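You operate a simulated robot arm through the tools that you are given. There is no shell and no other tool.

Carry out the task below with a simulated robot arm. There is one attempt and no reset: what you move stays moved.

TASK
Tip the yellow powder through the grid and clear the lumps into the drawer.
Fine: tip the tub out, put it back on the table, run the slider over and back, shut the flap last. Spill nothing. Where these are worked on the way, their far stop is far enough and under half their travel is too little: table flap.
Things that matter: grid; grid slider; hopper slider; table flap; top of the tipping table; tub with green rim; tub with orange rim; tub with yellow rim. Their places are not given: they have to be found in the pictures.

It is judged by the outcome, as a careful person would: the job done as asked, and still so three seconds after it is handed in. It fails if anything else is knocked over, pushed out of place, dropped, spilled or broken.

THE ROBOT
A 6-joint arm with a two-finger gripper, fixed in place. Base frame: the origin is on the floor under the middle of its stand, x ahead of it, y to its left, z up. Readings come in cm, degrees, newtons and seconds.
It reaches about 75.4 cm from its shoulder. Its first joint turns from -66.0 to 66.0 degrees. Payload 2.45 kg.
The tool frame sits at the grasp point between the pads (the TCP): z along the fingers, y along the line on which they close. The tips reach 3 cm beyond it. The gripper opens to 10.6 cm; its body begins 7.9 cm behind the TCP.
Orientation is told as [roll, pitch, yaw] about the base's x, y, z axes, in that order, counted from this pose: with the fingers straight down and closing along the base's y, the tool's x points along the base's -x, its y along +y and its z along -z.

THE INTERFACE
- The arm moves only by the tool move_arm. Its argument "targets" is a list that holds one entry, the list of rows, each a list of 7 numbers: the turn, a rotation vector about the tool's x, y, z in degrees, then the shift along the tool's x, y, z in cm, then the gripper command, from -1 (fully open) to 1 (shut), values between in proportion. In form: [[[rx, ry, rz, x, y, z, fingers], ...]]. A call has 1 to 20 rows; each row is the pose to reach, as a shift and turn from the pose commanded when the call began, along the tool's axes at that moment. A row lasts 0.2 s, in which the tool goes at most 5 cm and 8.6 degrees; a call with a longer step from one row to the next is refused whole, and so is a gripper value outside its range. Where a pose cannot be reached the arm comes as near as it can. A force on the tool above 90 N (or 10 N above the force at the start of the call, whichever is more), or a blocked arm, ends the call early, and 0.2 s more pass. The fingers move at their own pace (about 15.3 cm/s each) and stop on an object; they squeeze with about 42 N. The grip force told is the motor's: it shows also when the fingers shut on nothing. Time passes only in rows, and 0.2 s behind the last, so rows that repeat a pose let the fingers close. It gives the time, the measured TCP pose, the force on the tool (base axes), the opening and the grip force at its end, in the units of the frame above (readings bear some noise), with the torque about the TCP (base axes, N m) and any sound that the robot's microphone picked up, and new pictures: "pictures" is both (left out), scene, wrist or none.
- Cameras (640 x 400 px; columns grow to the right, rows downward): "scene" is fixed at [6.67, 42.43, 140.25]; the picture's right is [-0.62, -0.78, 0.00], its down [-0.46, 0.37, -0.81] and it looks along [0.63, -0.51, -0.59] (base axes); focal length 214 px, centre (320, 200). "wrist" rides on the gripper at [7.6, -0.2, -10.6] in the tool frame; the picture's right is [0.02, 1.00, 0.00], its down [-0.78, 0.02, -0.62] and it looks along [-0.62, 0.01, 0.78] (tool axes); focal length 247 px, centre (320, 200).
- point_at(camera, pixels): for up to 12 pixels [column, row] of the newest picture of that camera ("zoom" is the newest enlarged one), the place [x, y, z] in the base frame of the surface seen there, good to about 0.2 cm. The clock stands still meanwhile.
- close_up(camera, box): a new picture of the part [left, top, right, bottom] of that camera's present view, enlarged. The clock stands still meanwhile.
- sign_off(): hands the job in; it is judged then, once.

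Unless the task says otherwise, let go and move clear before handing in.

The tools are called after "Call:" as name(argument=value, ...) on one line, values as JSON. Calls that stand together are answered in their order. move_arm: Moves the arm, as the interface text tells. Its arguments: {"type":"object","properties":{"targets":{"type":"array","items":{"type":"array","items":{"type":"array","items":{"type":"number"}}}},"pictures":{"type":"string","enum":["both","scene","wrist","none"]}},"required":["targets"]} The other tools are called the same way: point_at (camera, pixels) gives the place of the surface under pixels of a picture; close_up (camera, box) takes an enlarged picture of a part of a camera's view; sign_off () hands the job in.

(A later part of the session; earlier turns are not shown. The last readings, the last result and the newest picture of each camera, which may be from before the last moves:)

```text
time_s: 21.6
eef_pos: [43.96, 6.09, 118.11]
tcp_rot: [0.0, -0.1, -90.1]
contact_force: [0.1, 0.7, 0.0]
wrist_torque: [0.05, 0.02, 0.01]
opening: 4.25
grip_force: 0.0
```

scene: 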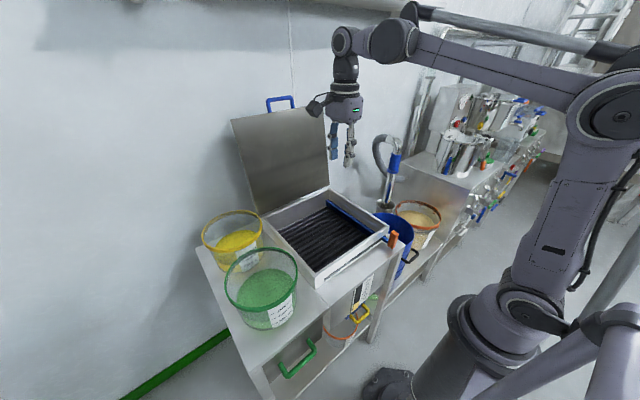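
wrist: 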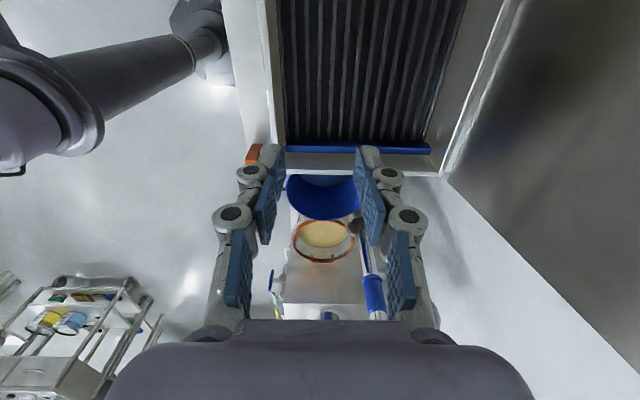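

Now I'll rehearse the tip itself in the air: rotating about the closing axis so the hand swings to the -y side and the mouth would face the grid.

Call:
move_arm(targets=[[[0, 8, 0, 0, 0, 0, 0.2], [0, 16, 0, 0, 0, 0, 0.2], [0, 24, 0, 0, 0, 0, 0.2], [0, 32, 0, 0, 0, 0, 0.2], [0, 40, 0, 0, 0, 0, 0.2], [0, 48, 0, 0, 0, 0, 0.2], [0, 56, 0, 0, 0, 0, 0.2], [0, 64, 0, 0, 0, 0, 0.2], [0, 72, 0, 0, 0, 0, 0.2], [0, 80, 0, 0, 0, 0, 0.2], [0, 88, 0, 0, 0, 0, 0.2], [0, 96, 0, 0, 0, 0, 0.2], [0, 104, 0, 0, 0, 0, 0.2], [0, 112, 0, 0, 0, 0, 0.2], [0, 120, 0, 0, 0, 0, 0.2], [0, 120, 0, 0, 0, 0, 0.2]]])

```text
time_s: 25.0
eef_pos: [44.02, 5.98, 118.06]
tcp_rot: [179.9, 60.1, 89.9]
contact_force: [-0.1, 0.1, -0.2]
wrist_torque: [0.0, -0.02, -0.01]
opening: 4.25
grip_force: 0.0
```

scene: 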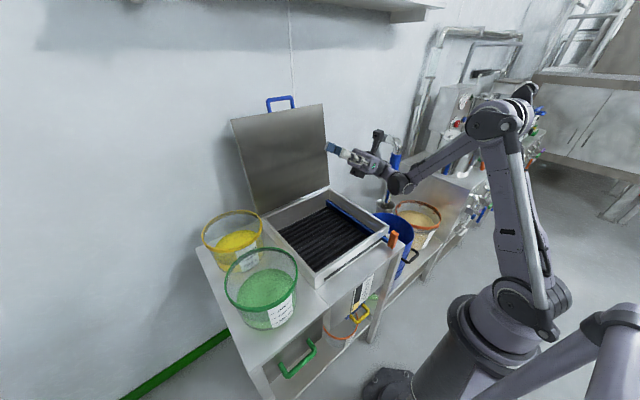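
wrist: 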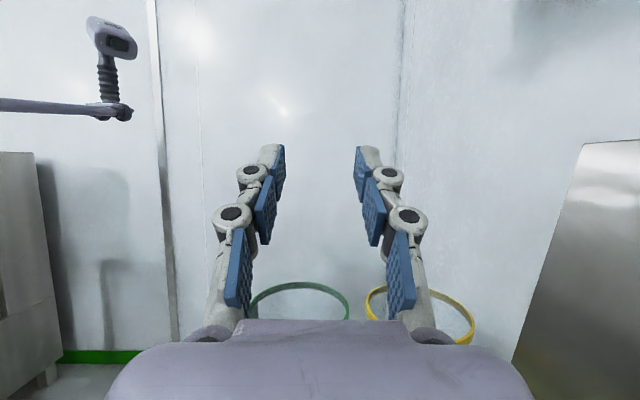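

The 120° tip is reachable with the camera on top. I'll test 130° at a lower height (z≈109), closer to what the pour needs, watching clearance from the box.

Call:
move_arm(targets=[[[0, 2, 0, -1.6, 0, -0.9, 0.2], [0, 4, 0, -3.2, 0, -1.8, 0.2], [0, 6, 0, -4.8, 0, -2.7, 0.2], [0, 8, 0, -6.4, 0, -3.6, 0.2], [0, 10, 0, -7.8, 0, -4.5, 0.2], [0, 10, 0, -7.8, 0, -4.5, 0.2]]], pictures="scene")

Call:
close_up(camera="scene", box=[270, 110, 470, 290])

```text
time_s: 26.4
eef_pos: [43.79, 6.07, 108.91]
tcp_rot: [179.9, 50.0, 89.9]
contact_force: [-0.1, 0.9, -0.2]
wrist_torque: [0.02, 0.01, 0.01]
opening: 4.24
grip_force: 0.0
```

scene: 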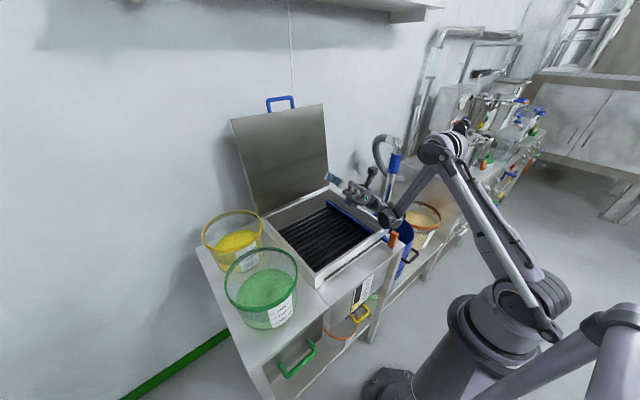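

```text
2.22 times, centred on (370, 200) of scene
```

zoom: 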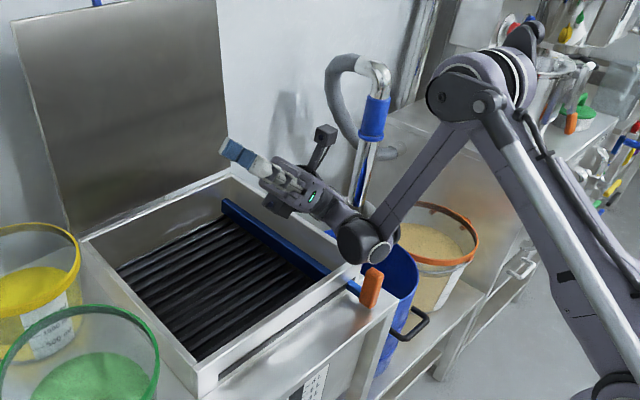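

This pose is reachable too. I'll check how close the wrist joint (zoom ~365,245) comes to the orange knob and the box.

Call:
point_at(camera="zoom", pixels=[[355, 262], [342, 240], [365, 225], [378, 250], [370, 268], [275, 208], [310, 195], [335, 220], [372, 290], [325, 135], [350, 205], [300, 180]])

```text
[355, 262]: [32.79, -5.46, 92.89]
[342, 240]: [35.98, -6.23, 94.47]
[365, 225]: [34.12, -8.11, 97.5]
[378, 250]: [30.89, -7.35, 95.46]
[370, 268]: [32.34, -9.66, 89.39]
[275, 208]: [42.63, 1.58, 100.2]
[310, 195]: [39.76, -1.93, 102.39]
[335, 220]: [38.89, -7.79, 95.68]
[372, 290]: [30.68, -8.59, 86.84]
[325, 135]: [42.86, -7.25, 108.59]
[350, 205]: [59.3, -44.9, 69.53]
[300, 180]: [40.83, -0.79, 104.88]
```

The wrist joint clears the knob by about 3 cm, so I'll pour a little higher and further forward (T≈(46,6,112)). Now I'll undo the tip and return to fingers-down above the box.

Call:
move_arm(targets=[[[0, -8, 0, 0.6, 0, 0.5, 0.06], [0, -16, 0, 1.2, 0, 1, 0.06], [0, -24, 0, 1.8, 0, 1.5, 0.06], [0, -32, 0, 2.4, 0, 2, 0.06], [0, -40, 0, 3, 0, 2.5, 0.06], [0, -48, 0, 3.6, 0, 3, 0.06], [0, -56, 0, 4.2, 0, 3.5, 0.06], [0, -64, 0, 4.8, 0, 4, 0.06], [0, -72, 0, 5.4, 0, 4.5, 0.06], [0, -80, 0, 6, 0, 5, 0.06], [0, -88, 0, 6.6, 0, 5.5, 0.06], [0, -96, 0, 7.2, 0, 6, 0.06], [0, -104, 0, 7.7, 0, 6.4, 0.06], [0, -112, 0, 8, 0, 6.7, 0.06], [0, -120, 0, 8.3, 0, 7, 0.06], [0, -128, 0, 8.43, 0, 7.07, 0.06], [0, -130, 0, 8.43, 0, 7.07, 0.06], [0, -130, 0, 8.43, 0, 7.07, 0.06]]])

```text
time_s: 30.2
eef_pos: [43.91, 5.94, 119.95]
tcp_rot: [0.1, -0.2, -90.1]
contact_force: [-0.1, 0.5, -0.5]
wrist_torque: [0.02, 0.03, 0.03]
opening: 4.97
grip_force: 0.1
```

scene: 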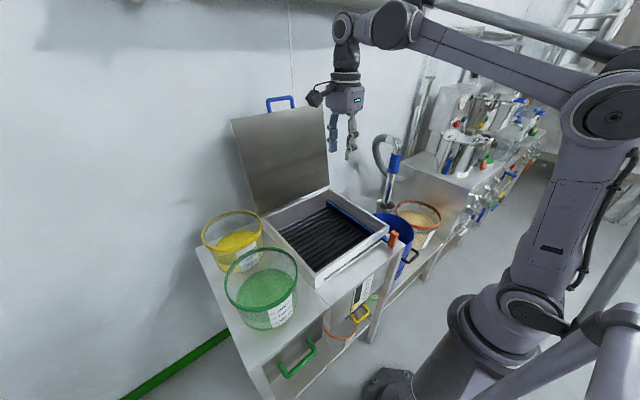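
wrist: 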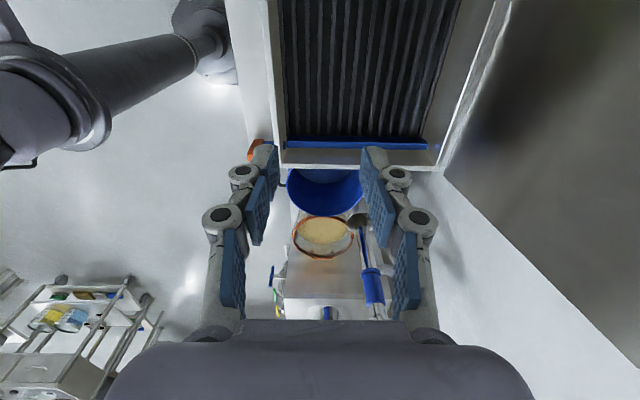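

Fingers are down again with a 5 cm opening. I'll move above the yellow tub's near rim, at the side away from the green tub (about x=54.1, y=28.8), with the closing line turned to the tub's radius.

Call:
move_arm(targets=[[[0, 0, -3.5, 2.85, 1.3, 1.2, 0.06], [0, 0, -7.5, 5.7, 2.6, 2.6, 0.06], [0, 0, -11.5, 8.55, 3.8, 4, 0.06], [0, 0, -15, 11.4, 5.1, 5.4, 0.06], [0, 0, -19, 14.25, 6.4, 6.8, 0.06], [0, 0, -23, 17.1, 7.7, 8.2, 0.06], [0, 0, -27, 20, 9, 9.6, 0.06], [0, 0, -30, 22.8, 10.23, 11, 0.06], [0, 0, -30, 22.8, 10.23, 12, 0.06], [0, 0, -30, 22.8, 10.23, 12, 0.06]]])

```text
time_s: 32.4
eef_pos: [54.17, 28.79, 108.08]
tcp_rot: [0.0, -0.2, -60.2]
contact_force: [-0.4, 0.0, 0.5]
wrist_torque: [0.03, 0.01, 0.02]
opening: 4.99
grip_force: 0.0
```

scene: 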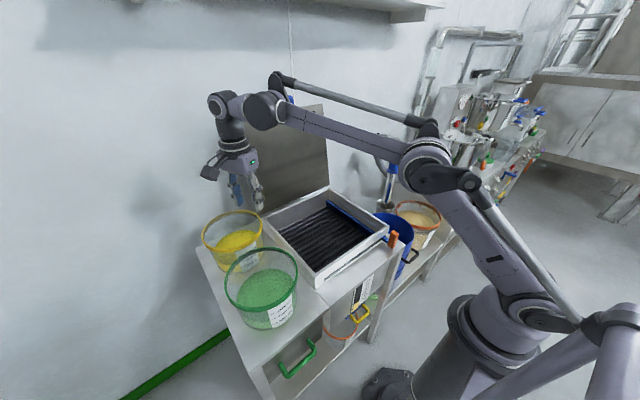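
wrist: 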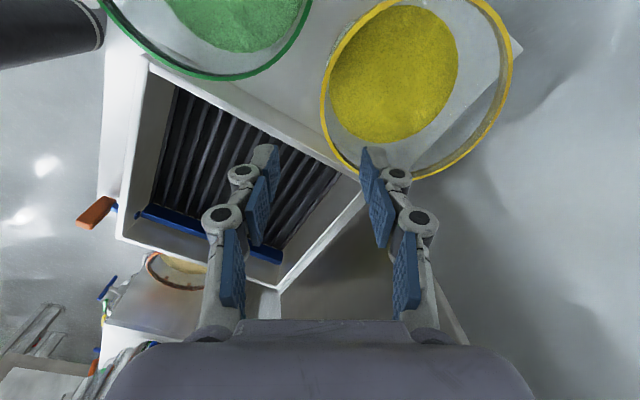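

The tool is above the grip spot and the wrist picture shows the yellow rim well (arc from 322,100 to 510,50). I'll re-measure the rim and powder from this closer view.

Call:
point_at(camera="wrist", pixels=[[323, 100], [330, 130], [340, 152], [352, 168], [328, 65], [345, 32], [372, 10], [510, 45], [495, 95], [470, 140], [440, 165], [420, 175]])

Call:
point_at(camera="wrist", pixels=[[400, 70], [350, 70], [440, 50], [390, 20], [370, 120], [345, 110], [420, 120], [453, 70], [310, 30], [290, 55], [240, 75], [200, 75]])

Call:
close_up(camera="wrist", box=[280, 0, 540, 190])

```text
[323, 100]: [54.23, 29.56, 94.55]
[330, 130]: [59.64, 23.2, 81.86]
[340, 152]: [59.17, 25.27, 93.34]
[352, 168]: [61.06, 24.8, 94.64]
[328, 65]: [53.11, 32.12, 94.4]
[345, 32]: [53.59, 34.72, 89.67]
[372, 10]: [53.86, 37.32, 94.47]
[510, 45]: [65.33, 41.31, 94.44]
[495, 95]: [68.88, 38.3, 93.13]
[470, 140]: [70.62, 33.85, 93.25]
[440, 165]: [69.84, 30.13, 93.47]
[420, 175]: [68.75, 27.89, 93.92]
```

```text
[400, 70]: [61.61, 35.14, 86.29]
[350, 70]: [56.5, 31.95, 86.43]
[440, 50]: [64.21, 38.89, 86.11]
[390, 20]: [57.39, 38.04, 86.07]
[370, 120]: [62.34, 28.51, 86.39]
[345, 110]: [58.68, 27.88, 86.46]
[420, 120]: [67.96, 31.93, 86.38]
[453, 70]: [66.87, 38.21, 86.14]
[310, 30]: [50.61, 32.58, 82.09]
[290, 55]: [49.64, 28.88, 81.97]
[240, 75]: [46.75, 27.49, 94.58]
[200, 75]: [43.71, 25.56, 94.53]
```

```text
2.11 times, centred on (410, 95) of wrist
```

zoom: 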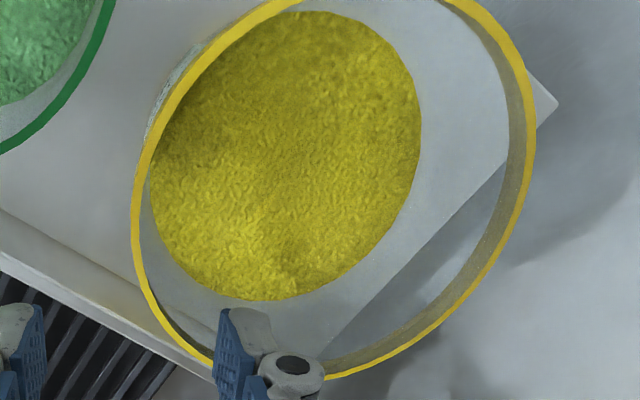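

The rim re-fit gives centre about (61.7, 33.2) with the powder surface at z≈86.3, so fingertips at z≈88 will stay above it. I'll lower the fingers astride the wall.

Call:
move_arm(targets=[[[0, 0, 0, 0, 0.2, 3, 0.06], [0, 0, 0, 0, 0.2, 6, 0.06], [0, 0, 0, 0, 0.2, 9, 0.06], [0, 0, 0, 0, 0.2, 11, 0.06], [0, 0, 0, 0, 0.2, 13, 0.06], [0, 0, 0, 0, 0.2, 14.5, 0.06], [0, 0, 0, 0, 0.2, 15.8, 0.06], [0, 0, 0, 0, 0.2, 16.8, 0.06], [0, 0, 0, 0, 0.2, 16.8, 0.06]]])

```text
time_s: 34.4
eef_pos: [54.31, 28.8, 91.27]
tcp_rot: [-0.1, -0.1, -60.1]
contact_force: [-0.4, -0.3, -0.7]
wrist_torque: [0.01, 0.02, -0.02]
opening: 4.97
grip_force: 0.1
```

scene: 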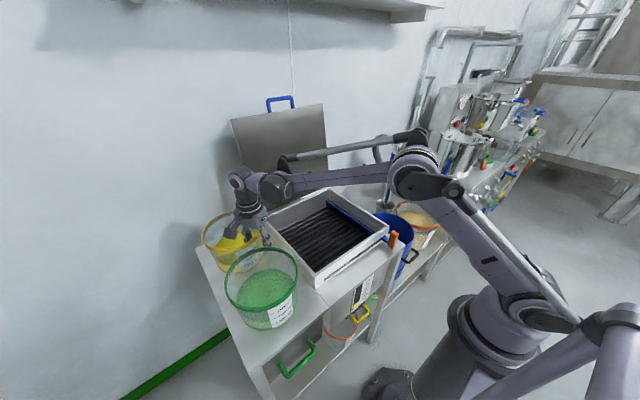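
wrist: 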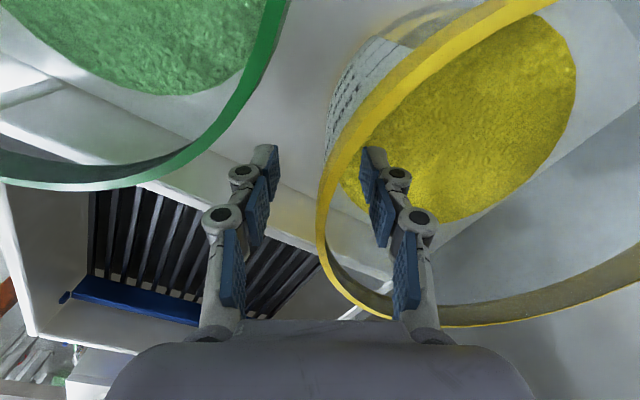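

The right finger is inside the yellow tub and the left one outside, with no contact. The wall looks slightly off-centre, so I'll measure it before closing.

Call:
point_at(camera="wrist", pixels=[[322, 190], [328, 190], [335, 185], [320, 220], [326, 220], [330, 170], [340, 160], [318, 250], [325, 250], [350, 150], [380, 185], [374, 155]])

Call:
close_up(camera="wrist", box=[220, 100, 460, 300])

```text
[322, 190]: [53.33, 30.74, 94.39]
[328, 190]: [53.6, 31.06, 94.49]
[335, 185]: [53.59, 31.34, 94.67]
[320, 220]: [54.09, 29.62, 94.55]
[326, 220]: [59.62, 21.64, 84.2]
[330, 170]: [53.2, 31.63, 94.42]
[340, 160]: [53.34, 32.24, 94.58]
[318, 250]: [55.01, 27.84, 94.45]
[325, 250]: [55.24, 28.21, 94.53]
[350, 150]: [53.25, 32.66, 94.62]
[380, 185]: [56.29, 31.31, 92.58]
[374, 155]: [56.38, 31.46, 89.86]
```

```text
2.00 times, centred on (340, 200) of wrist
```

zoom: 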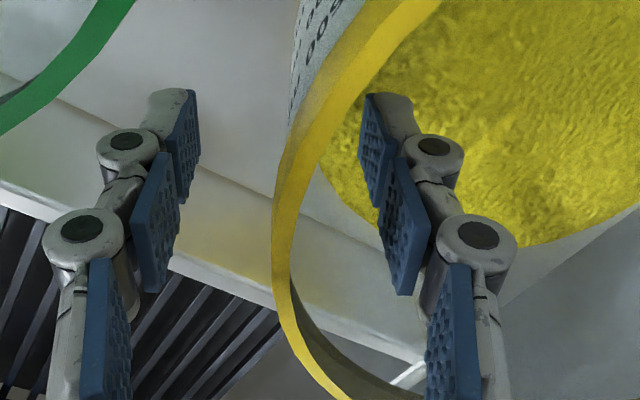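

The wall is about 0.3 cm inward from the TCP line. I'll shift in by that much and close on it.

Call:
move_arm(targets=[[[0, 0, 0, 0, 0.3, 0, 0.06], [0, 0, 0, 0, 0.3, 0, 0.4], [0, 0, 0, 0, 0.3, 0, 0.7], [0, 0, 0, 0, 0.3, 0, 1], [0, 0, 0, 0, 0.3, 0, 1], [0, 0, 0, 0, 0.3, 0, 1]]])

```text
time_s: 35.8
eef_pos: [54.7, 28.93, 91.38]
tcp_rot: [0.1, -0.2, -60.0]
contact_force: [1.4, 3.7, 9.7]
wrist_torque: [0.31, -1.86, 0.46]
opening: 0.6
grip_force: 32.5
```

scene: 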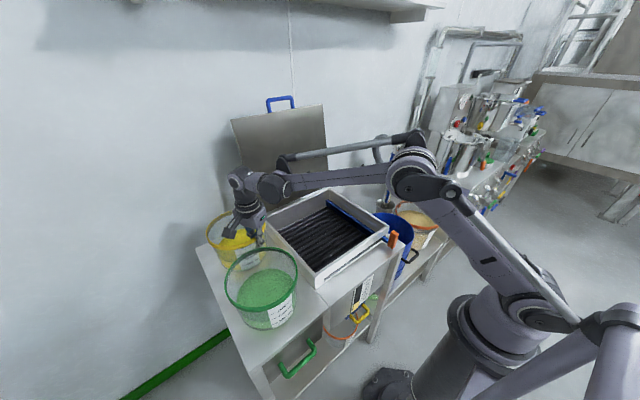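
wrist: 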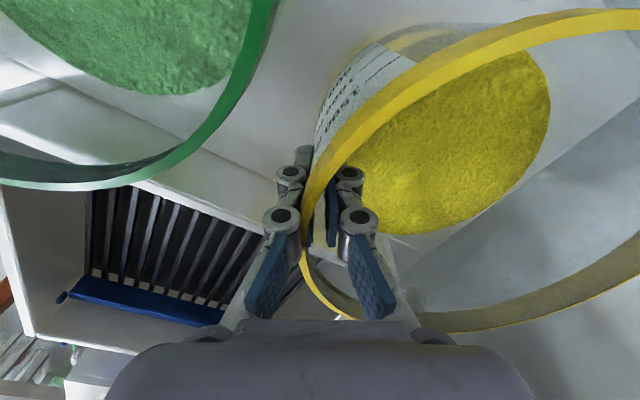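

The wall is gripped (opening 0.6 cm), though the torque reads -1.9 Nm, so the tub may be tilted slightly. I'll check the rim heights around the tub.

Call:
point_at(camera="scene", pixels=[[208, 234], [222, 217], [240, 211], [255, 214], [264, 225], [212, 246], [225, 251], [238, 248]])

Call:
close_up(camera="scene", box=[190, 195, 290, 285])

Call:
point_at(camera="wrist", pixels=[[330, 160], [360, 120], [420, 75], [500, 40], [600, 15], [540, 315], [450, 330], [400, 130], [480, 100], [330, 290], [420, 180], [500, 180]])

```text
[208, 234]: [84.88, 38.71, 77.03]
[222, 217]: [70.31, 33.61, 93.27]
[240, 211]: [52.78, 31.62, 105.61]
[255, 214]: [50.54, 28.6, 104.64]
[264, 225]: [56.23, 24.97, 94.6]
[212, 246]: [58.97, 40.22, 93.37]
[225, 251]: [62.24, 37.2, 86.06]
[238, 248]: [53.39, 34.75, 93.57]
```

```text
4.44 times, centred on (240, 240) of scene
```

zoom: 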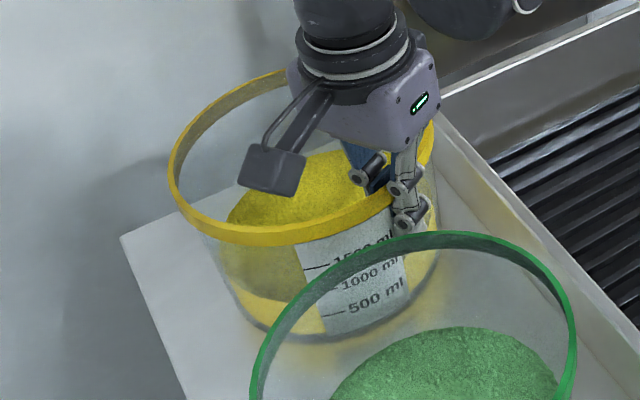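

```text
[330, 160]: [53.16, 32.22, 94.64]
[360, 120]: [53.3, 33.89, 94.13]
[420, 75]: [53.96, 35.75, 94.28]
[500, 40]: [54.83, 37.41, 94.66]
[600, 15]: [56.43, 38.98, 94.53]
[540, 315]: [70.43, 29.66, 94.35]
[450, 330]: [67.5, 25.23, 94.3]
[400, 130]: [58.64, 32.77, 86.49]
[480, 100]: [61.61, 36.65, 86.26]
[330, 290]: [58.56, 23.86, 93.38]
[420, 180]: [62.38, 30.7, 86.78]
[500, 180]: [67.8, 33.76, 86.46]
```

The tub is still level, with its rim at z≈94.3–94.6 all round, having only slid about 1 cm. I'll lift it 2 cm slowly and check the hold.

Call:
move_arm(targets=[[[0, 0, 0, 0, 0, -0.4, 1], [0, 0, 0, 0, 0, -0.8, 1], [0, 0, 0, 0, 0, -1.2, 1], [0, 0, 0, 0, 0, -1.6, 1], [0, 0, 0, 0, 0, -2, 1], [0, 0, 0, 0, 0, -2, 1]]])

Call:
close_up(camera="scene", box=[190, 195, 290, 285])

```text
time_s: 37.2
eef_pos: [54.65, 29.07, 93.14]
tcp_rot: [0.0, -0.1, -60.1]
contact_force: [0.0, -0.6, -5.0]
wrist_torque: [-0.13, 0.38, 0.0]
opening: 0.59
grip_force: 32.0
```

scene: 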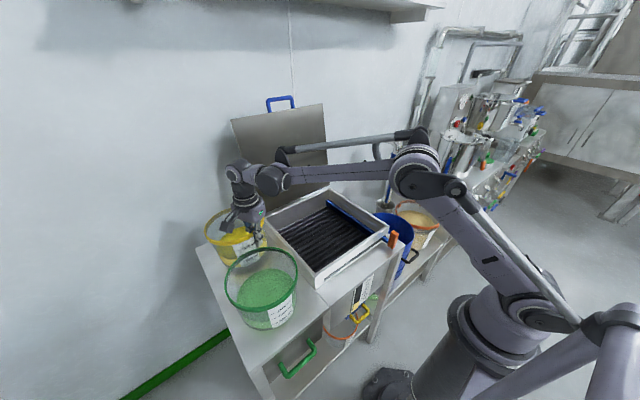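
wrist: 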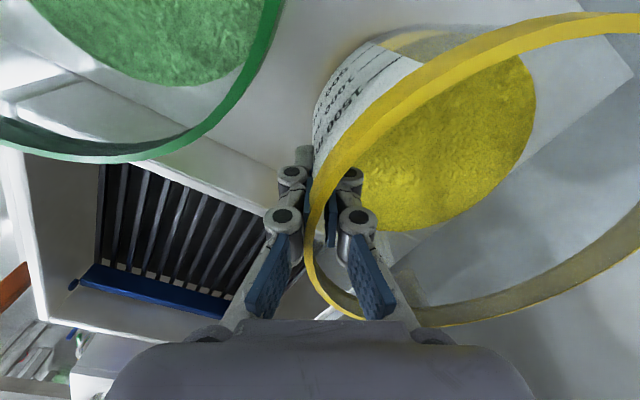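

```text
4.44 times, centred on (240, 240) of scene
```

zoom: 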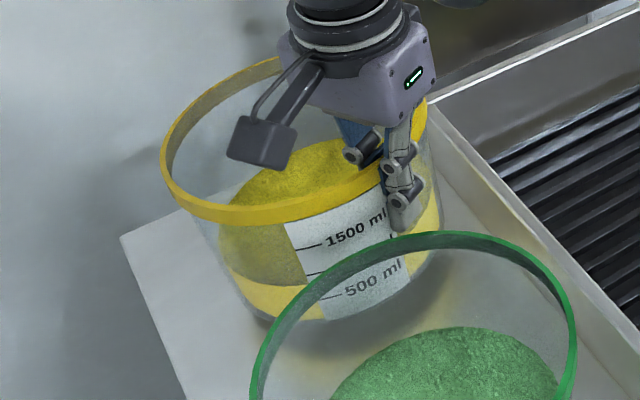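

The tub came up with about 5 N of weight and only 0.4 Nm of torque. I'll lift on to about z=113 and check that it's level.

Call:
move_arm(targets=[[[0, 0, 0, 0, 0, -1, 1], [0, 0, 0, 0, 0, -2.2, 1], [0, 0, 0, 0, 0, -3.6, 1], [0, 0, 0, 0, 0, -5.2, 1], [0, 0, 0, 0, 0, -6.8, 1], [0, 0, 0, 0, 0, -8.4, 1], [0, 0, 0, 0, 0, -10, 1], [0, 0, 0, 0, 0, -11.6, 1], [0, 0, 0, 0, 0, -13.2, 1], [0, 0, 0, 0, 0, -14.8, 1], [0, 0, 0, 0, 0, -16.4, 1], [0, 0, 0, 0, 0, -18, 1], [0, 0, 0, 0, 0, -19.2, 1], [0, 0, 0, 0, 0, -20, 1], [0, 0, 0, 0, 0, -20, 1]]])

Call:
close_up(camera="scene", box=[180, 130, 320, 270])

```text
time_s: 40.4
eef_pos: [53.96, 28.68, 112.83]
tcp_rot: [0.0, -0.1, -60.1]
contact_force: [0.4, -0.3, -4.3]
wrist_torque: [-0.15, 0.35, 0.01]
opening: 0.59
grip_force: 32.0
out of reach, approached as far as the arm can: row 13, 14, 15
```

scene: 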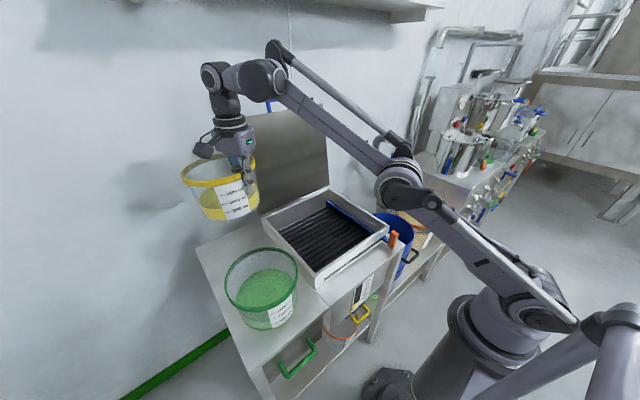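
wrist: 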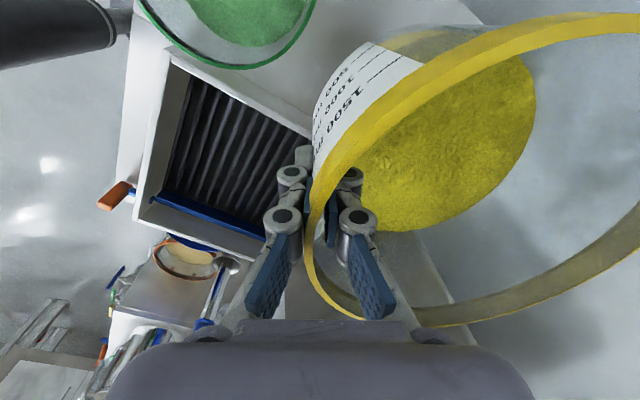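

```text
2.86 times, centred on (250, 200) of scene
```

zoom: 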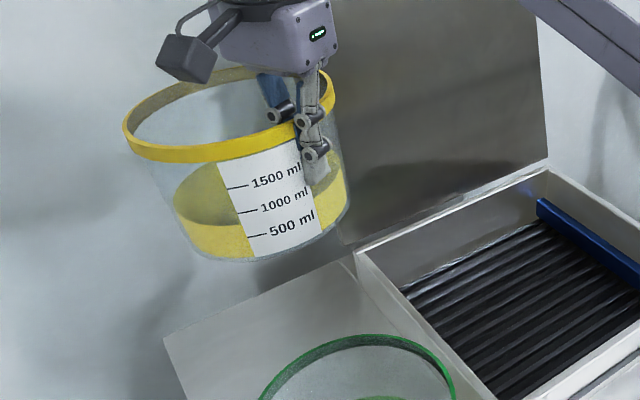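

The tub is held level at z≈113. I'll carry it toward the robot first (away from the flap), then across to above the grid, turning the tool back to the rehearsed heading.

Call:
move_arm(targets=[[[0, 0, 0, 0.3, -0.8, 0.1, 1], [0, 0, 0, 0.8, -2.3, 0.3, 1], [0, 0, 0, 1.41, -4.04, 0.5, 1], [0, 0, 3, 0.32, -5.36, 0.6, 1], [0, 0, 6, -0.76, -6.68, 0.7, 1], [0, 0, 9, -1.85, -8, 0.8, 1], [0, 0, 12, -2.93, -9.32, 0.9, 1], [0, 0, 15, -4.02, -10.64, 1, 1], [0, 0, 17.5, -5.63, -11.86, 1, 1], [0, 0, 20, -7.24, -13.07, 1, 1], [0, 0, 22.5, -8.84, -14.29, 1, 1], [0, 0, 25, -10.45, -15.5, 1, 1], [0, 0, 26.7, -12.04, -16.42, 1, 1], [0, 0, 28.3, -13.62, -17.33, 1, 1], [0, 0, 30, -15.21, -18.25, 1, 1], [0, 0, 30, -15.21, -18.25, 1, 1]]])

Call:
close_up(camera="scene", box=[240, 90, 420, 290])

```text
time_s: 43.8
eef_pos: [45.68, 6.38, 111.81]
tcp_rot: [0.0, -0.1, -90.1]
contact_force: [-0.8, -1.6, -5.4]
wrist_torque: [0.09, 0.41, 0.03]
opening: 0.6
grip_force: 32.5
```

scene: 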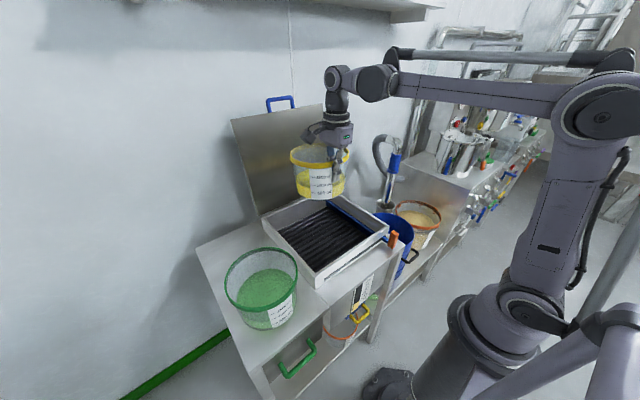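
wrist: 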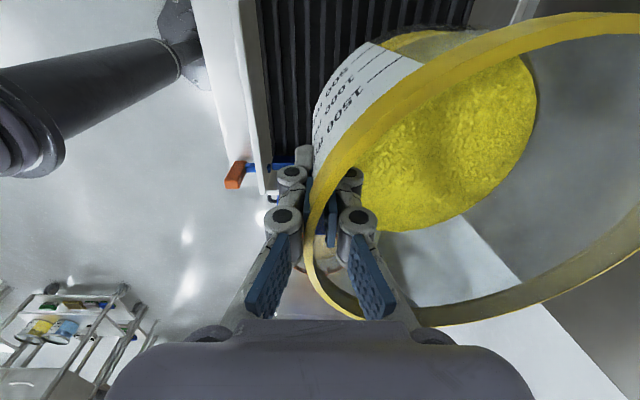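

```text
2.00 times, centred on (330, 190) of scene
```

zoom: 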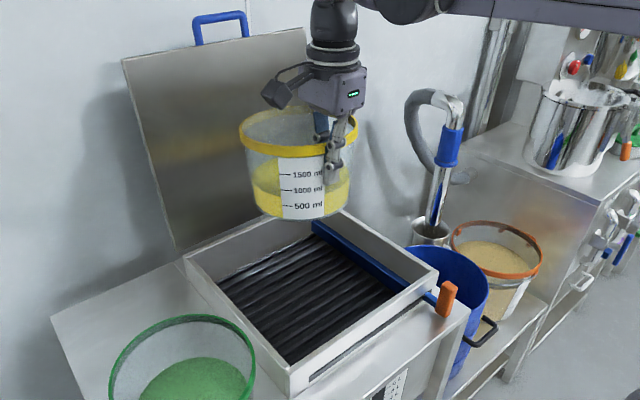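

The tub is over the grid, level and steady. I'll start tipping slowly to about 65° while lowering it to roughly z=105.

Call:
move_arm(targets=[[[0, 3, 0, 0.1, 0, 0.3, 1], [0, 7, 0, 0.2, 0, 0.8, 1], [0, 11.5, 0, 0.3, 0, 1.3, 1], [0, 16, 0, 0.4, 0, 1.8, 1], [0, 20.5, 0, 0.5, 0, 2.3, 1], [0, 25, 0, 0.6, 0, 2.8, 1], [0, 29.5, 0, 0.7, 0, 3.3, 1], [0, 34, 0, 0.8, 0, 3.8, 1], [0, 38.5, 0, 0.9, 0, 4.3, 1], [0, 43, 0, 1, 0, 4.8, 1], [0, 47, 0, 1.1, 0, 5.3, 1], [0, 51, 0, 1.2, 0, 5.8, 1], [0, 55, 0, 1.3, 0, 6.2, 1], [0, 59, 0, 1.4, 0, 6.6, 1], [0, 62, 0, 1.5, 0, 7, 1], [0, 64, 0, 1.5, 0, 7, 1], [0, 65, 0, 1.5, 0, 7, 1]]])

Call:
close_up(camera="scene", box=[240, 110, 420, 290])

```text
time_s: 47.4
eef_pos: [45.7, 7.79, 104.79]
tcp_rot: [0.1, 64.9, -90.0]
contact_force: [-0.1, -0.6, -5.5]
wrist_torque: [-0.21, 0.42, 0.0]
opening: 0.6
grip_force: 32.2
```

scene: 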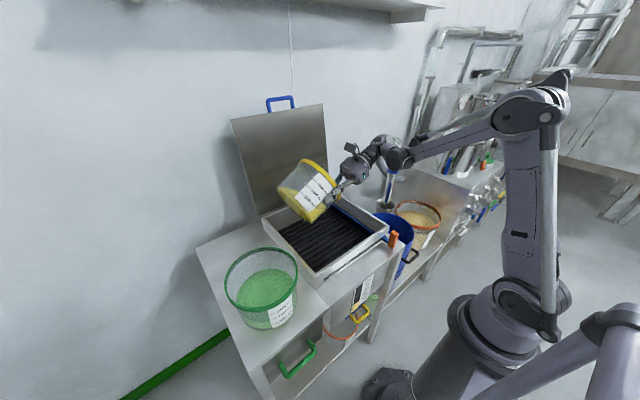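
wrist: 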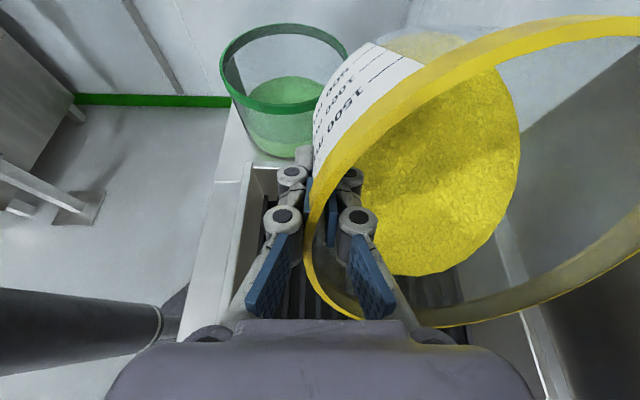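

```text
2.22 times, centred on (330, 200) of scene
```

zoom: 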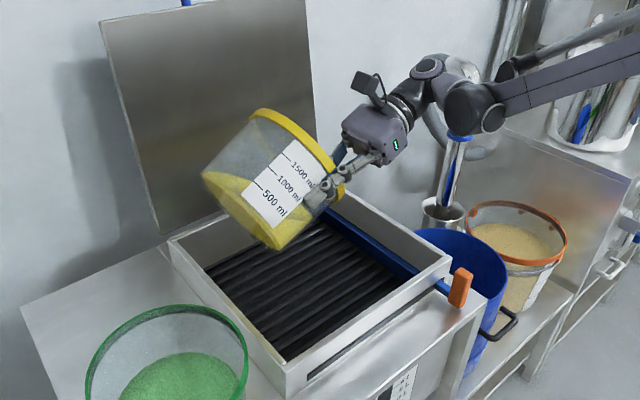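

No powder has moved to the lip yet at 65°. I'll shift 2 cm toward +y so the stream lands mid-grid, and tip on slowly to 90°.

Call:
move_arm(targets=[[[0, 1, 0, 0.2, 0, 0.45, 1], [0, 2, 0, 0.42, 0, 0.9, 1], [0, 4, 0, 0.63, 0, 1.35, 1], [0, 6, 0, 0.85, 0, 1.81, 1], [0, 8, 0, 0.85, 0, 1.81, 1], [0, 10, 0, 0.85, 0, 1.81, 1], [0, 12, 0, 0.85, 0, 1.81, 1], [0, 14, 0, 0.85, 0, 1.81, 1], [0, 16, 0, 0.85, 0, 1.81, 1], [0, 18, 0, 0.85, 0, 1.81, 1], [0, 20, 0, 0.85, 0, 1.81, 1], [0, 20, 0, 0.85, 0, 1.81, 1], [0, 20, 0, 0.85, 0, 1.81, 1]]])

Call:
close_up(camera="scene", box=[240, 110, 420, 290])

```text
time_s: 50.2
eef_pos: [45.76, 9.95, 104.92]
tcp_rot: [0.6, 85.0, -89.5]
contact_force: [0.1, 0.2, -4.1]
wrist_torque: [-0.16, 0.24, 0.0]
opening: 0.6
grip_force: 31.5
```

scene: 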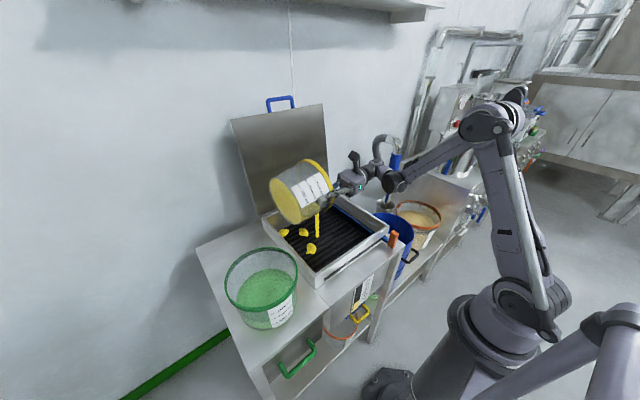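
wrist: 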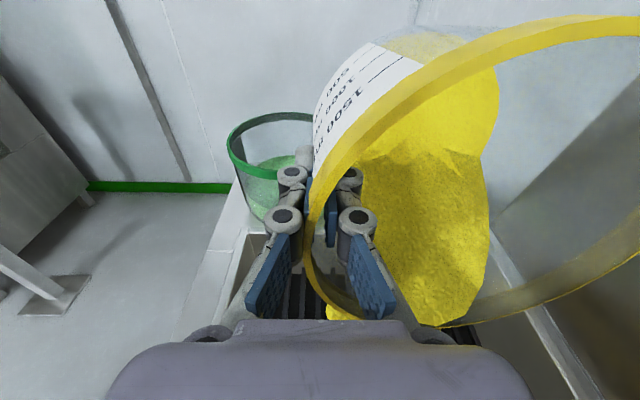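

```text
2.22 times, centred on (330, 200) of scene
```

zoom: 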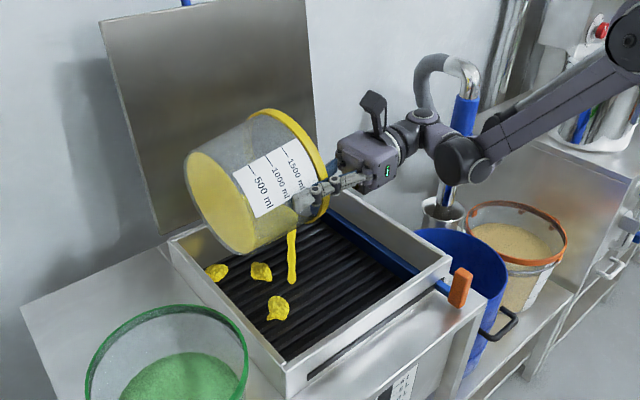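

Powder is streaming onto the grid (stream at zoom 292,255), with three lumps lying on the bars. I'll tip on slowly to 110°, shifting slightly to keep the stream mid-grid.

Call:
move_arm(targets=[[[0, 0, 0, 0, 0, 0, 1], [0, 0, 0, 0, 0, 0, 1], [0, 2, 0, 0.06, 0, -0.2, 1], [0, 4, 0, 0.12, 0, -0.4, 1], [0, 6, 0, 0.18, 0, -0.6, 1], [0, 8, 0, 0.24, 0, -0.8, 1], [0, 10, 0, 0.3, 0, -1, 1], [0, 12, 0, 0.36, 0, -1.2, 1], [0, 14, 0, 0.42, 0, -1.4, 1], [0, 16, 0, 0.48, 0, -1.6, 1], [0, 18, 0, 0.54, 0, -1.8, 1], [0, 20, 0, 0.6, 0, -2, 1], [0, 22, 0, 0.66, 0, -2.2, 1], [0, 24, 0, 0.72, 0, -2.4, 1], [0, 25, 0, 0.79, 0, -2.48, 1], [0, 25, 0, 0.79, 0, -2.48, 1]]])

Call:
close_up(camera="scene", box=[240, 110, 420, 290])

```text
time_s: 53.6
eef_pos: [45.76, 7.42, 105.71]
tcp_rot: [179.9, 70.1, 89.8]
contact_force: [0.3, -0.6, -1.3]
wrist_torque: [-0.07, 0.09, 0.0]
opening: 0.59
grip_force: 31.7
```

scene: 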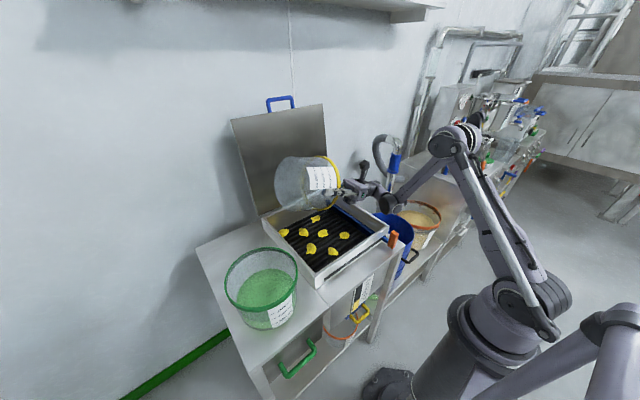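
wrist: 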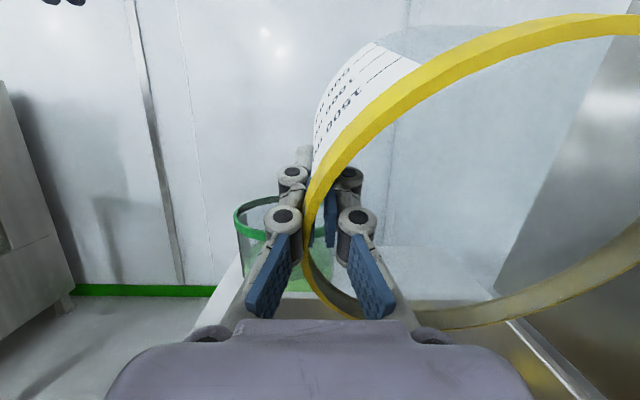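

```text
2.22 times, centred on (330, 200) of scene
```

zoom: 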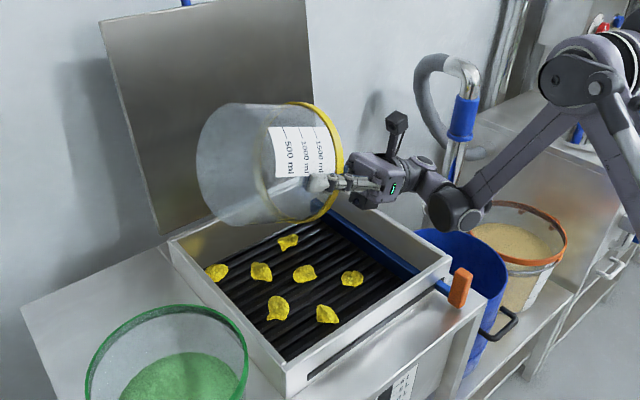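

The tub looks empty (weight down to about 1.3 N) and seven lumps lie on the grid. I'll tip it a bit further to 128° and hold, to be sure nothing remains inside.

Call:
move_arm(targets=[[[0, 2, 0, 0.58, 0, 0.03, 1], [0, 4, 0, 1.16, 0, 0.07, 1], [0, 6, 0, 1.74, 0, 0.1, 1], [0, 8, 0, 2.3, 0, 0.13, 1], [0, 10, 0, 2.9, 0, 0.17, 1], [0, 12, 0, 3.5, 0, 0.2, 1], [0, 14, 0, 4.05, 0, 0.23, 1], [0, 16, 0, 4.6, 0, 0.27, 1], [0, 18, 0, 5.2, 0, 0.3, 1], [0, 18, 0, 5.2, 0, 0.3, 1], [0, 18, 0, 5.2, 0, 0.3, 1], [0, 18, 0, 5.2, 0, 0.3, 1], [0, 18, 0, 5.2, 0, 0.3, 1], [0, 18, 0, 5.2, 0, 0.3, 1]]])

Call:
close_up(camera="scene", box=[240, 110, 420, 290])

Call:
close_up(camera="wrist", box=[220, 0, 640, 330])

```text
time_s: 56.6
eef_pos: [45.85, 5.94, 110.97]
tcp_rot: [179.9, 52.2, 89.9]
contact_force: [0.5, -0.2, -1.2]
wrist_torque: [-0.03, 0.09, -0.01]
opening: 0.6
grip_force: 31.3
```

scene: 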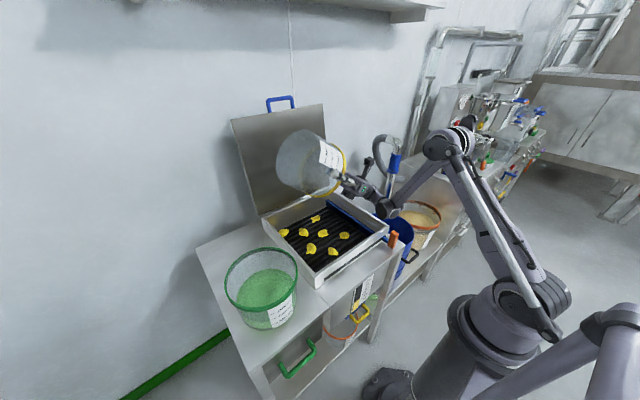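
wrist: 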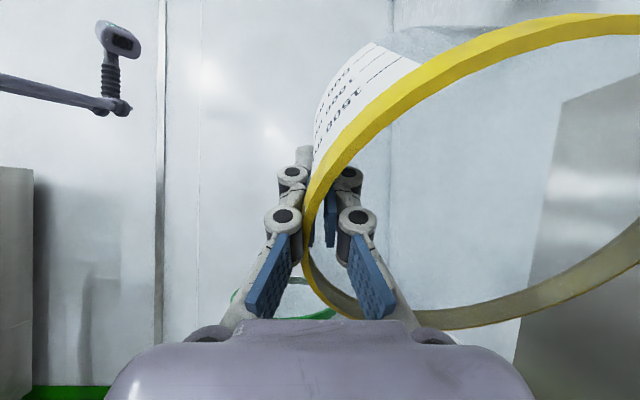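

```text
2.22 times, centred on (330, 200) of scene
```

zoom: 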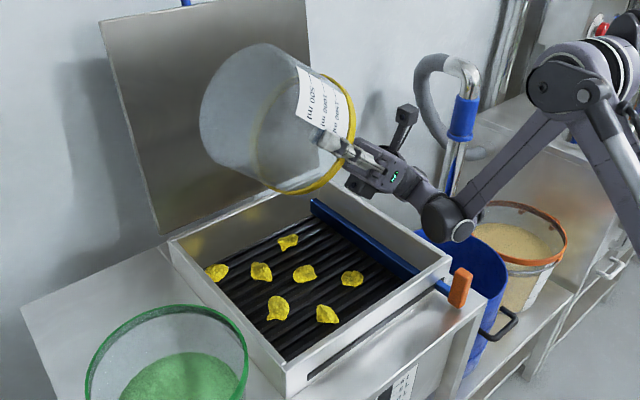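

```text
1.21 times, centred on (430, 165) of wrist
```

zoom: 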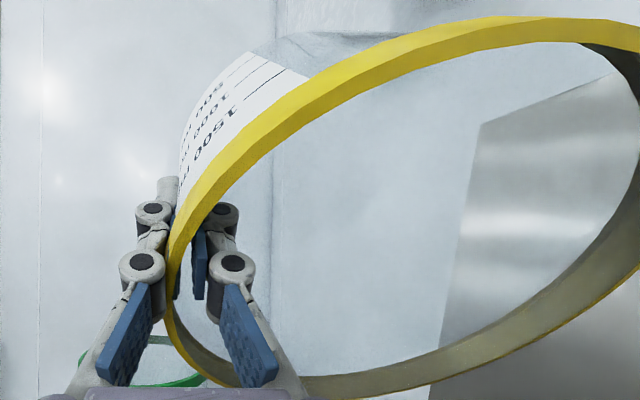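

The tub is completely clear inside. I'll turn it back upright over the grid.

Call:
move_arm(targets=[[[0, -6, 0, 0.03, 0, 0.05, 1], [0, -13, 0, 0.06, 0, 0.1, 1], [0, -20, 0, 0.1, 0, 0.2, 1], [0, -27, 0, 0.13, 0, 0.3, 1], [0, -34, 0, 0.17, 0, 0.4, 1], [0, -41, 0, 0.2, 0, 0.5, 1], [0, -48, 0, 0.25, 0, 0.6, 1], [0, -55, 0, 0.3, 0, 0.7, 1], [0, -62, 0, 0.33, 0, 0.75, 1], [0, -69, 0, 0.36, 0, 0.8, 1], [0, -76, 0, 0.4, 0, 0.85, 1], [0, -83, 0, 0.42, 0, 0.9, 1], [0, -90, 0, 0.44, 0, 0.93, 1], [0, -97, 0, 0.46, 0, 0.96, 1], [0, -104, 0, 0.48, 0, 1, 1], [0, -111, 0, 0.48, 0, 1, 1], [0, -118, 0, 0.48, 0, 1, 1], [0, -124, 0, 0.48, 0, 1, 1], [0, -128, 0, 0.48, 0, 1, 1], [0, -128, 0, 0.48, 0, 1, 1]]])

```text
time_s: 60.8
eef_pos: [45.8, 6.55, 111.84]
tcp_rot: [0.1, -0.1, -90.1]
contact_force: [0.3, -0.1, -1.4]
wrist_torque: [0.0, 0.12, 0.02]
opening: 0.61
grip_force: 31.2
```

scene: 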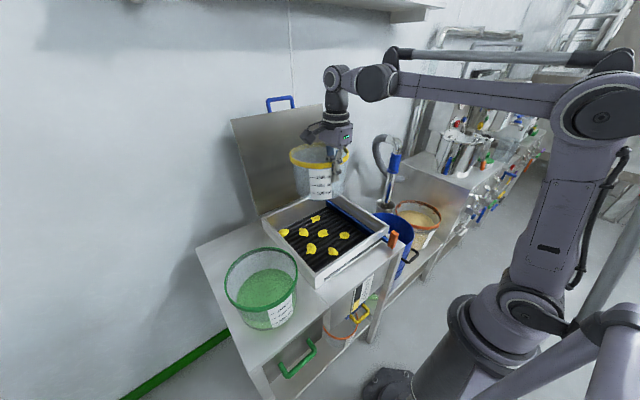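
wrist: 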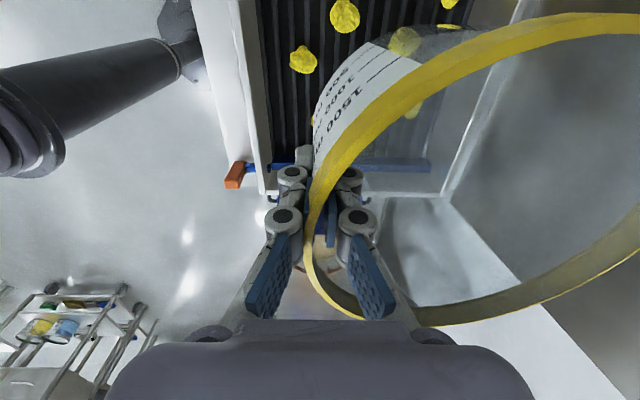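

The tub is upright and empty. I'll carry it back the way it came, to above its original spot.

Call:
move_arm(targets=[[[0, 0, -1, 1.5, 0, 0.1, 1], [0, 0, -3, 3.5, 0.1, 0.2, 1], [0, 0, -5, 5.5, 0.2, 0.4, 1], [0, 0, -7.5, 7.5, 0.4, 0.6, 1], [0, 0, -10, 9.5, 0.7, 0.8, 1], [0, 0, -12.5, 11.5, 1, 1, 1], [0, 0, -15, 13.5, 1.3, 1.2, 1], [0, 0, -18, 15.5, 1.9, 1.4, 1], [0, 0, -21, 17.5, 2.6, 1.6, 1], [0, 0, -24, 19.5, 3.4, 1.8, 1], [0, 0, -27, 21.5, 4.3, 1.8, 1], [0, 0, -29, 22.3, 5.8, 1.8, 1], [0, 0, -30, 22.8, 7.3, 1.8, 1], [0, 0, -30, 23.05, 8.6, 1.8, 1], [0, 0, -30, 23.05, 8.6, 1.8, 1]]])

Call:
close_up(camera="scene", box=[170, 130, 320, 330])

```text
time_s: 64.0
eef_pos: [54.38, 29.53, 110.02]
tcp_rot: [-0.1, -0.1, -60.2]
contact_force: [0.7, 0.2, -1.3]
wrist_torque: [-0.04, 0.08, -0.02]
opening: 0.6
grip_force: 31.4
```

scene: 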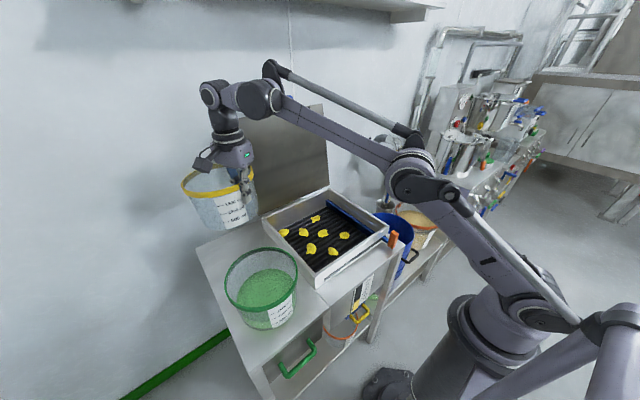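
wrist: 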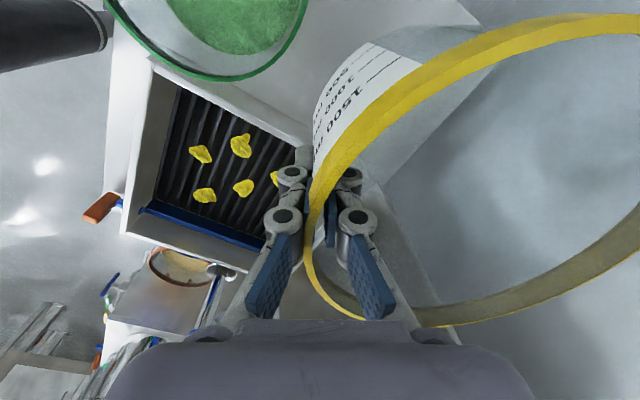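

```text
2.00 times, centred on (245, 230) of scene
```

zoom: 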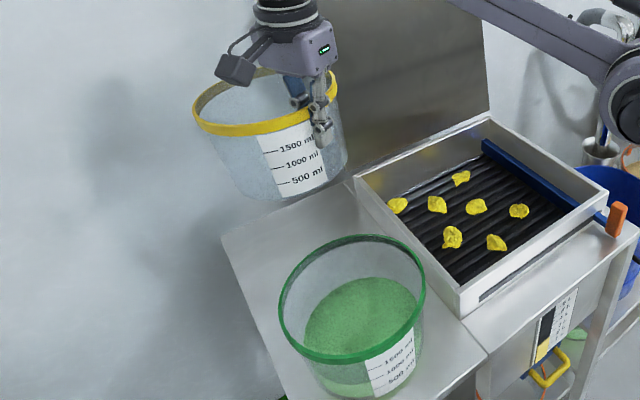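

The tub hangs above its spot. Before lowering I'll check its rim and base position against the green tub and the table.

Call:
point_at(camera="wrist", pixels=[[330, 165], [360, 120], [420, 75], [500, 40], [600, 17], [540, 315], [450, 325], [335, 295]])

Call:
point_at(camera="zoom", pixels=[[197, 110], [230, 130], [270, 130], [215, 185], [250, 200], [300, 197], [340, 170]])

```text
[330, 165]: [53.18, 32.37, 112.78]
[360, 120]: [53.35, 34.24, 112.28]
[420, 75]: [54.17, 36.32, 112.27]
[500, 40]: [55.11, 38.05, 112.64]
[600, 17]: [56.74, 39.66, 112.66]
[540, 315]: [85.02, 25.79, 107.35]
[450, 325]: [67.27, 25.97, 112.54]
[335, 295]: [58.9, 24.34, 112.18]
```

```text
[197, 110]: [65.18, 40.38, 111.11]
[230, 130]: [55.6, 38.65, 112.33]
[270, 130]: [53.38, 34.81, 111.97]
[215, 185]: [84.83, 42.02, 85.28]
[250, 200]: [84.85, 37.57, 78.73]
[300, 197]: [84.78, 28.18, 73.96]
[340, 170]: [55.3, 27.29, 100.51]
```

The rim is level with centre (61.8, 32.6), close to where it started, so the base should meet the table when the TCP is near z=92.0. I'll lower to just above contact.

Call:
move_arm(targets=[[[0, 0, 0, 0, 0, 1.5, 1], [0, 0, 0, 0, 0, 3.5, 1], [0, 0, 0, 0, 0, 5.5, 1], [0, 0, 0, 0, 0, 7.5, 1], [0, 0, 0, 0, 0, 9.5, 1], [0, 0, 0, 0, 0, 11.5, 1], [0, 0, 0, 0, 0, 13.2, 1], [0, 0, 0, 0, 0, 14.7, 1], [0, 0, 0, 0, 0, 15.8, 1], [0, 0, 0, 0, 0, 16.6, 1], [0, 0, 0, 0, 0, 17.1, 1], [0, 0, 0, 0, 0, 17.5, 1], [0, 0, 0, 0, 0, 17.8, 1], [0, 0, 0, 0, 0, 17.8, 1]]])

Call:
close_up(camera="scene", box=[180, 190, 300, 310])

```text
time_s: 67.0
eef_pos: [54.31, 29.53, 92.29]
tcp_rot: [0.1, 0.0, -60.0]
contact_force: [0.2, 0.2, -1.4]
wrist_torque: [-0.03, 0.12, -0.01]
opening: 0.6
grip_force: 31.8
```

scene: 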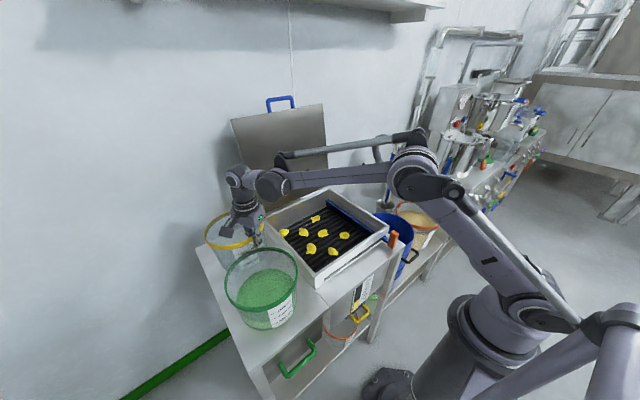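
wrist: 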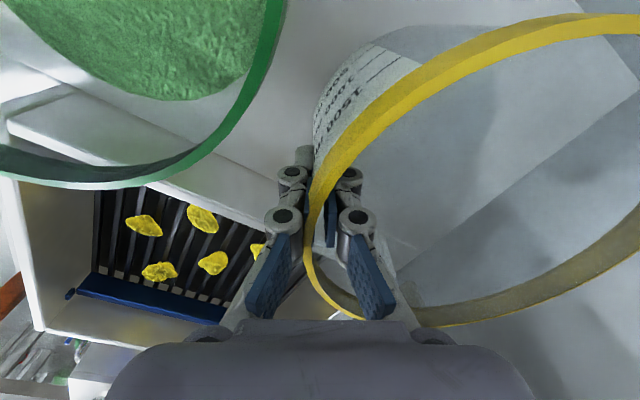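

```text
3.33 times, centred on (240, 250) of scene
```

zoom: 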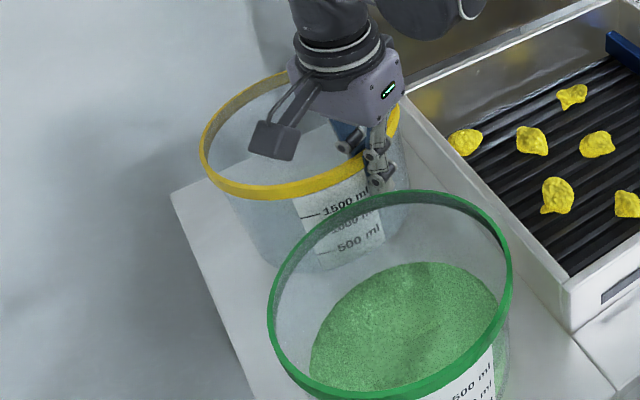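

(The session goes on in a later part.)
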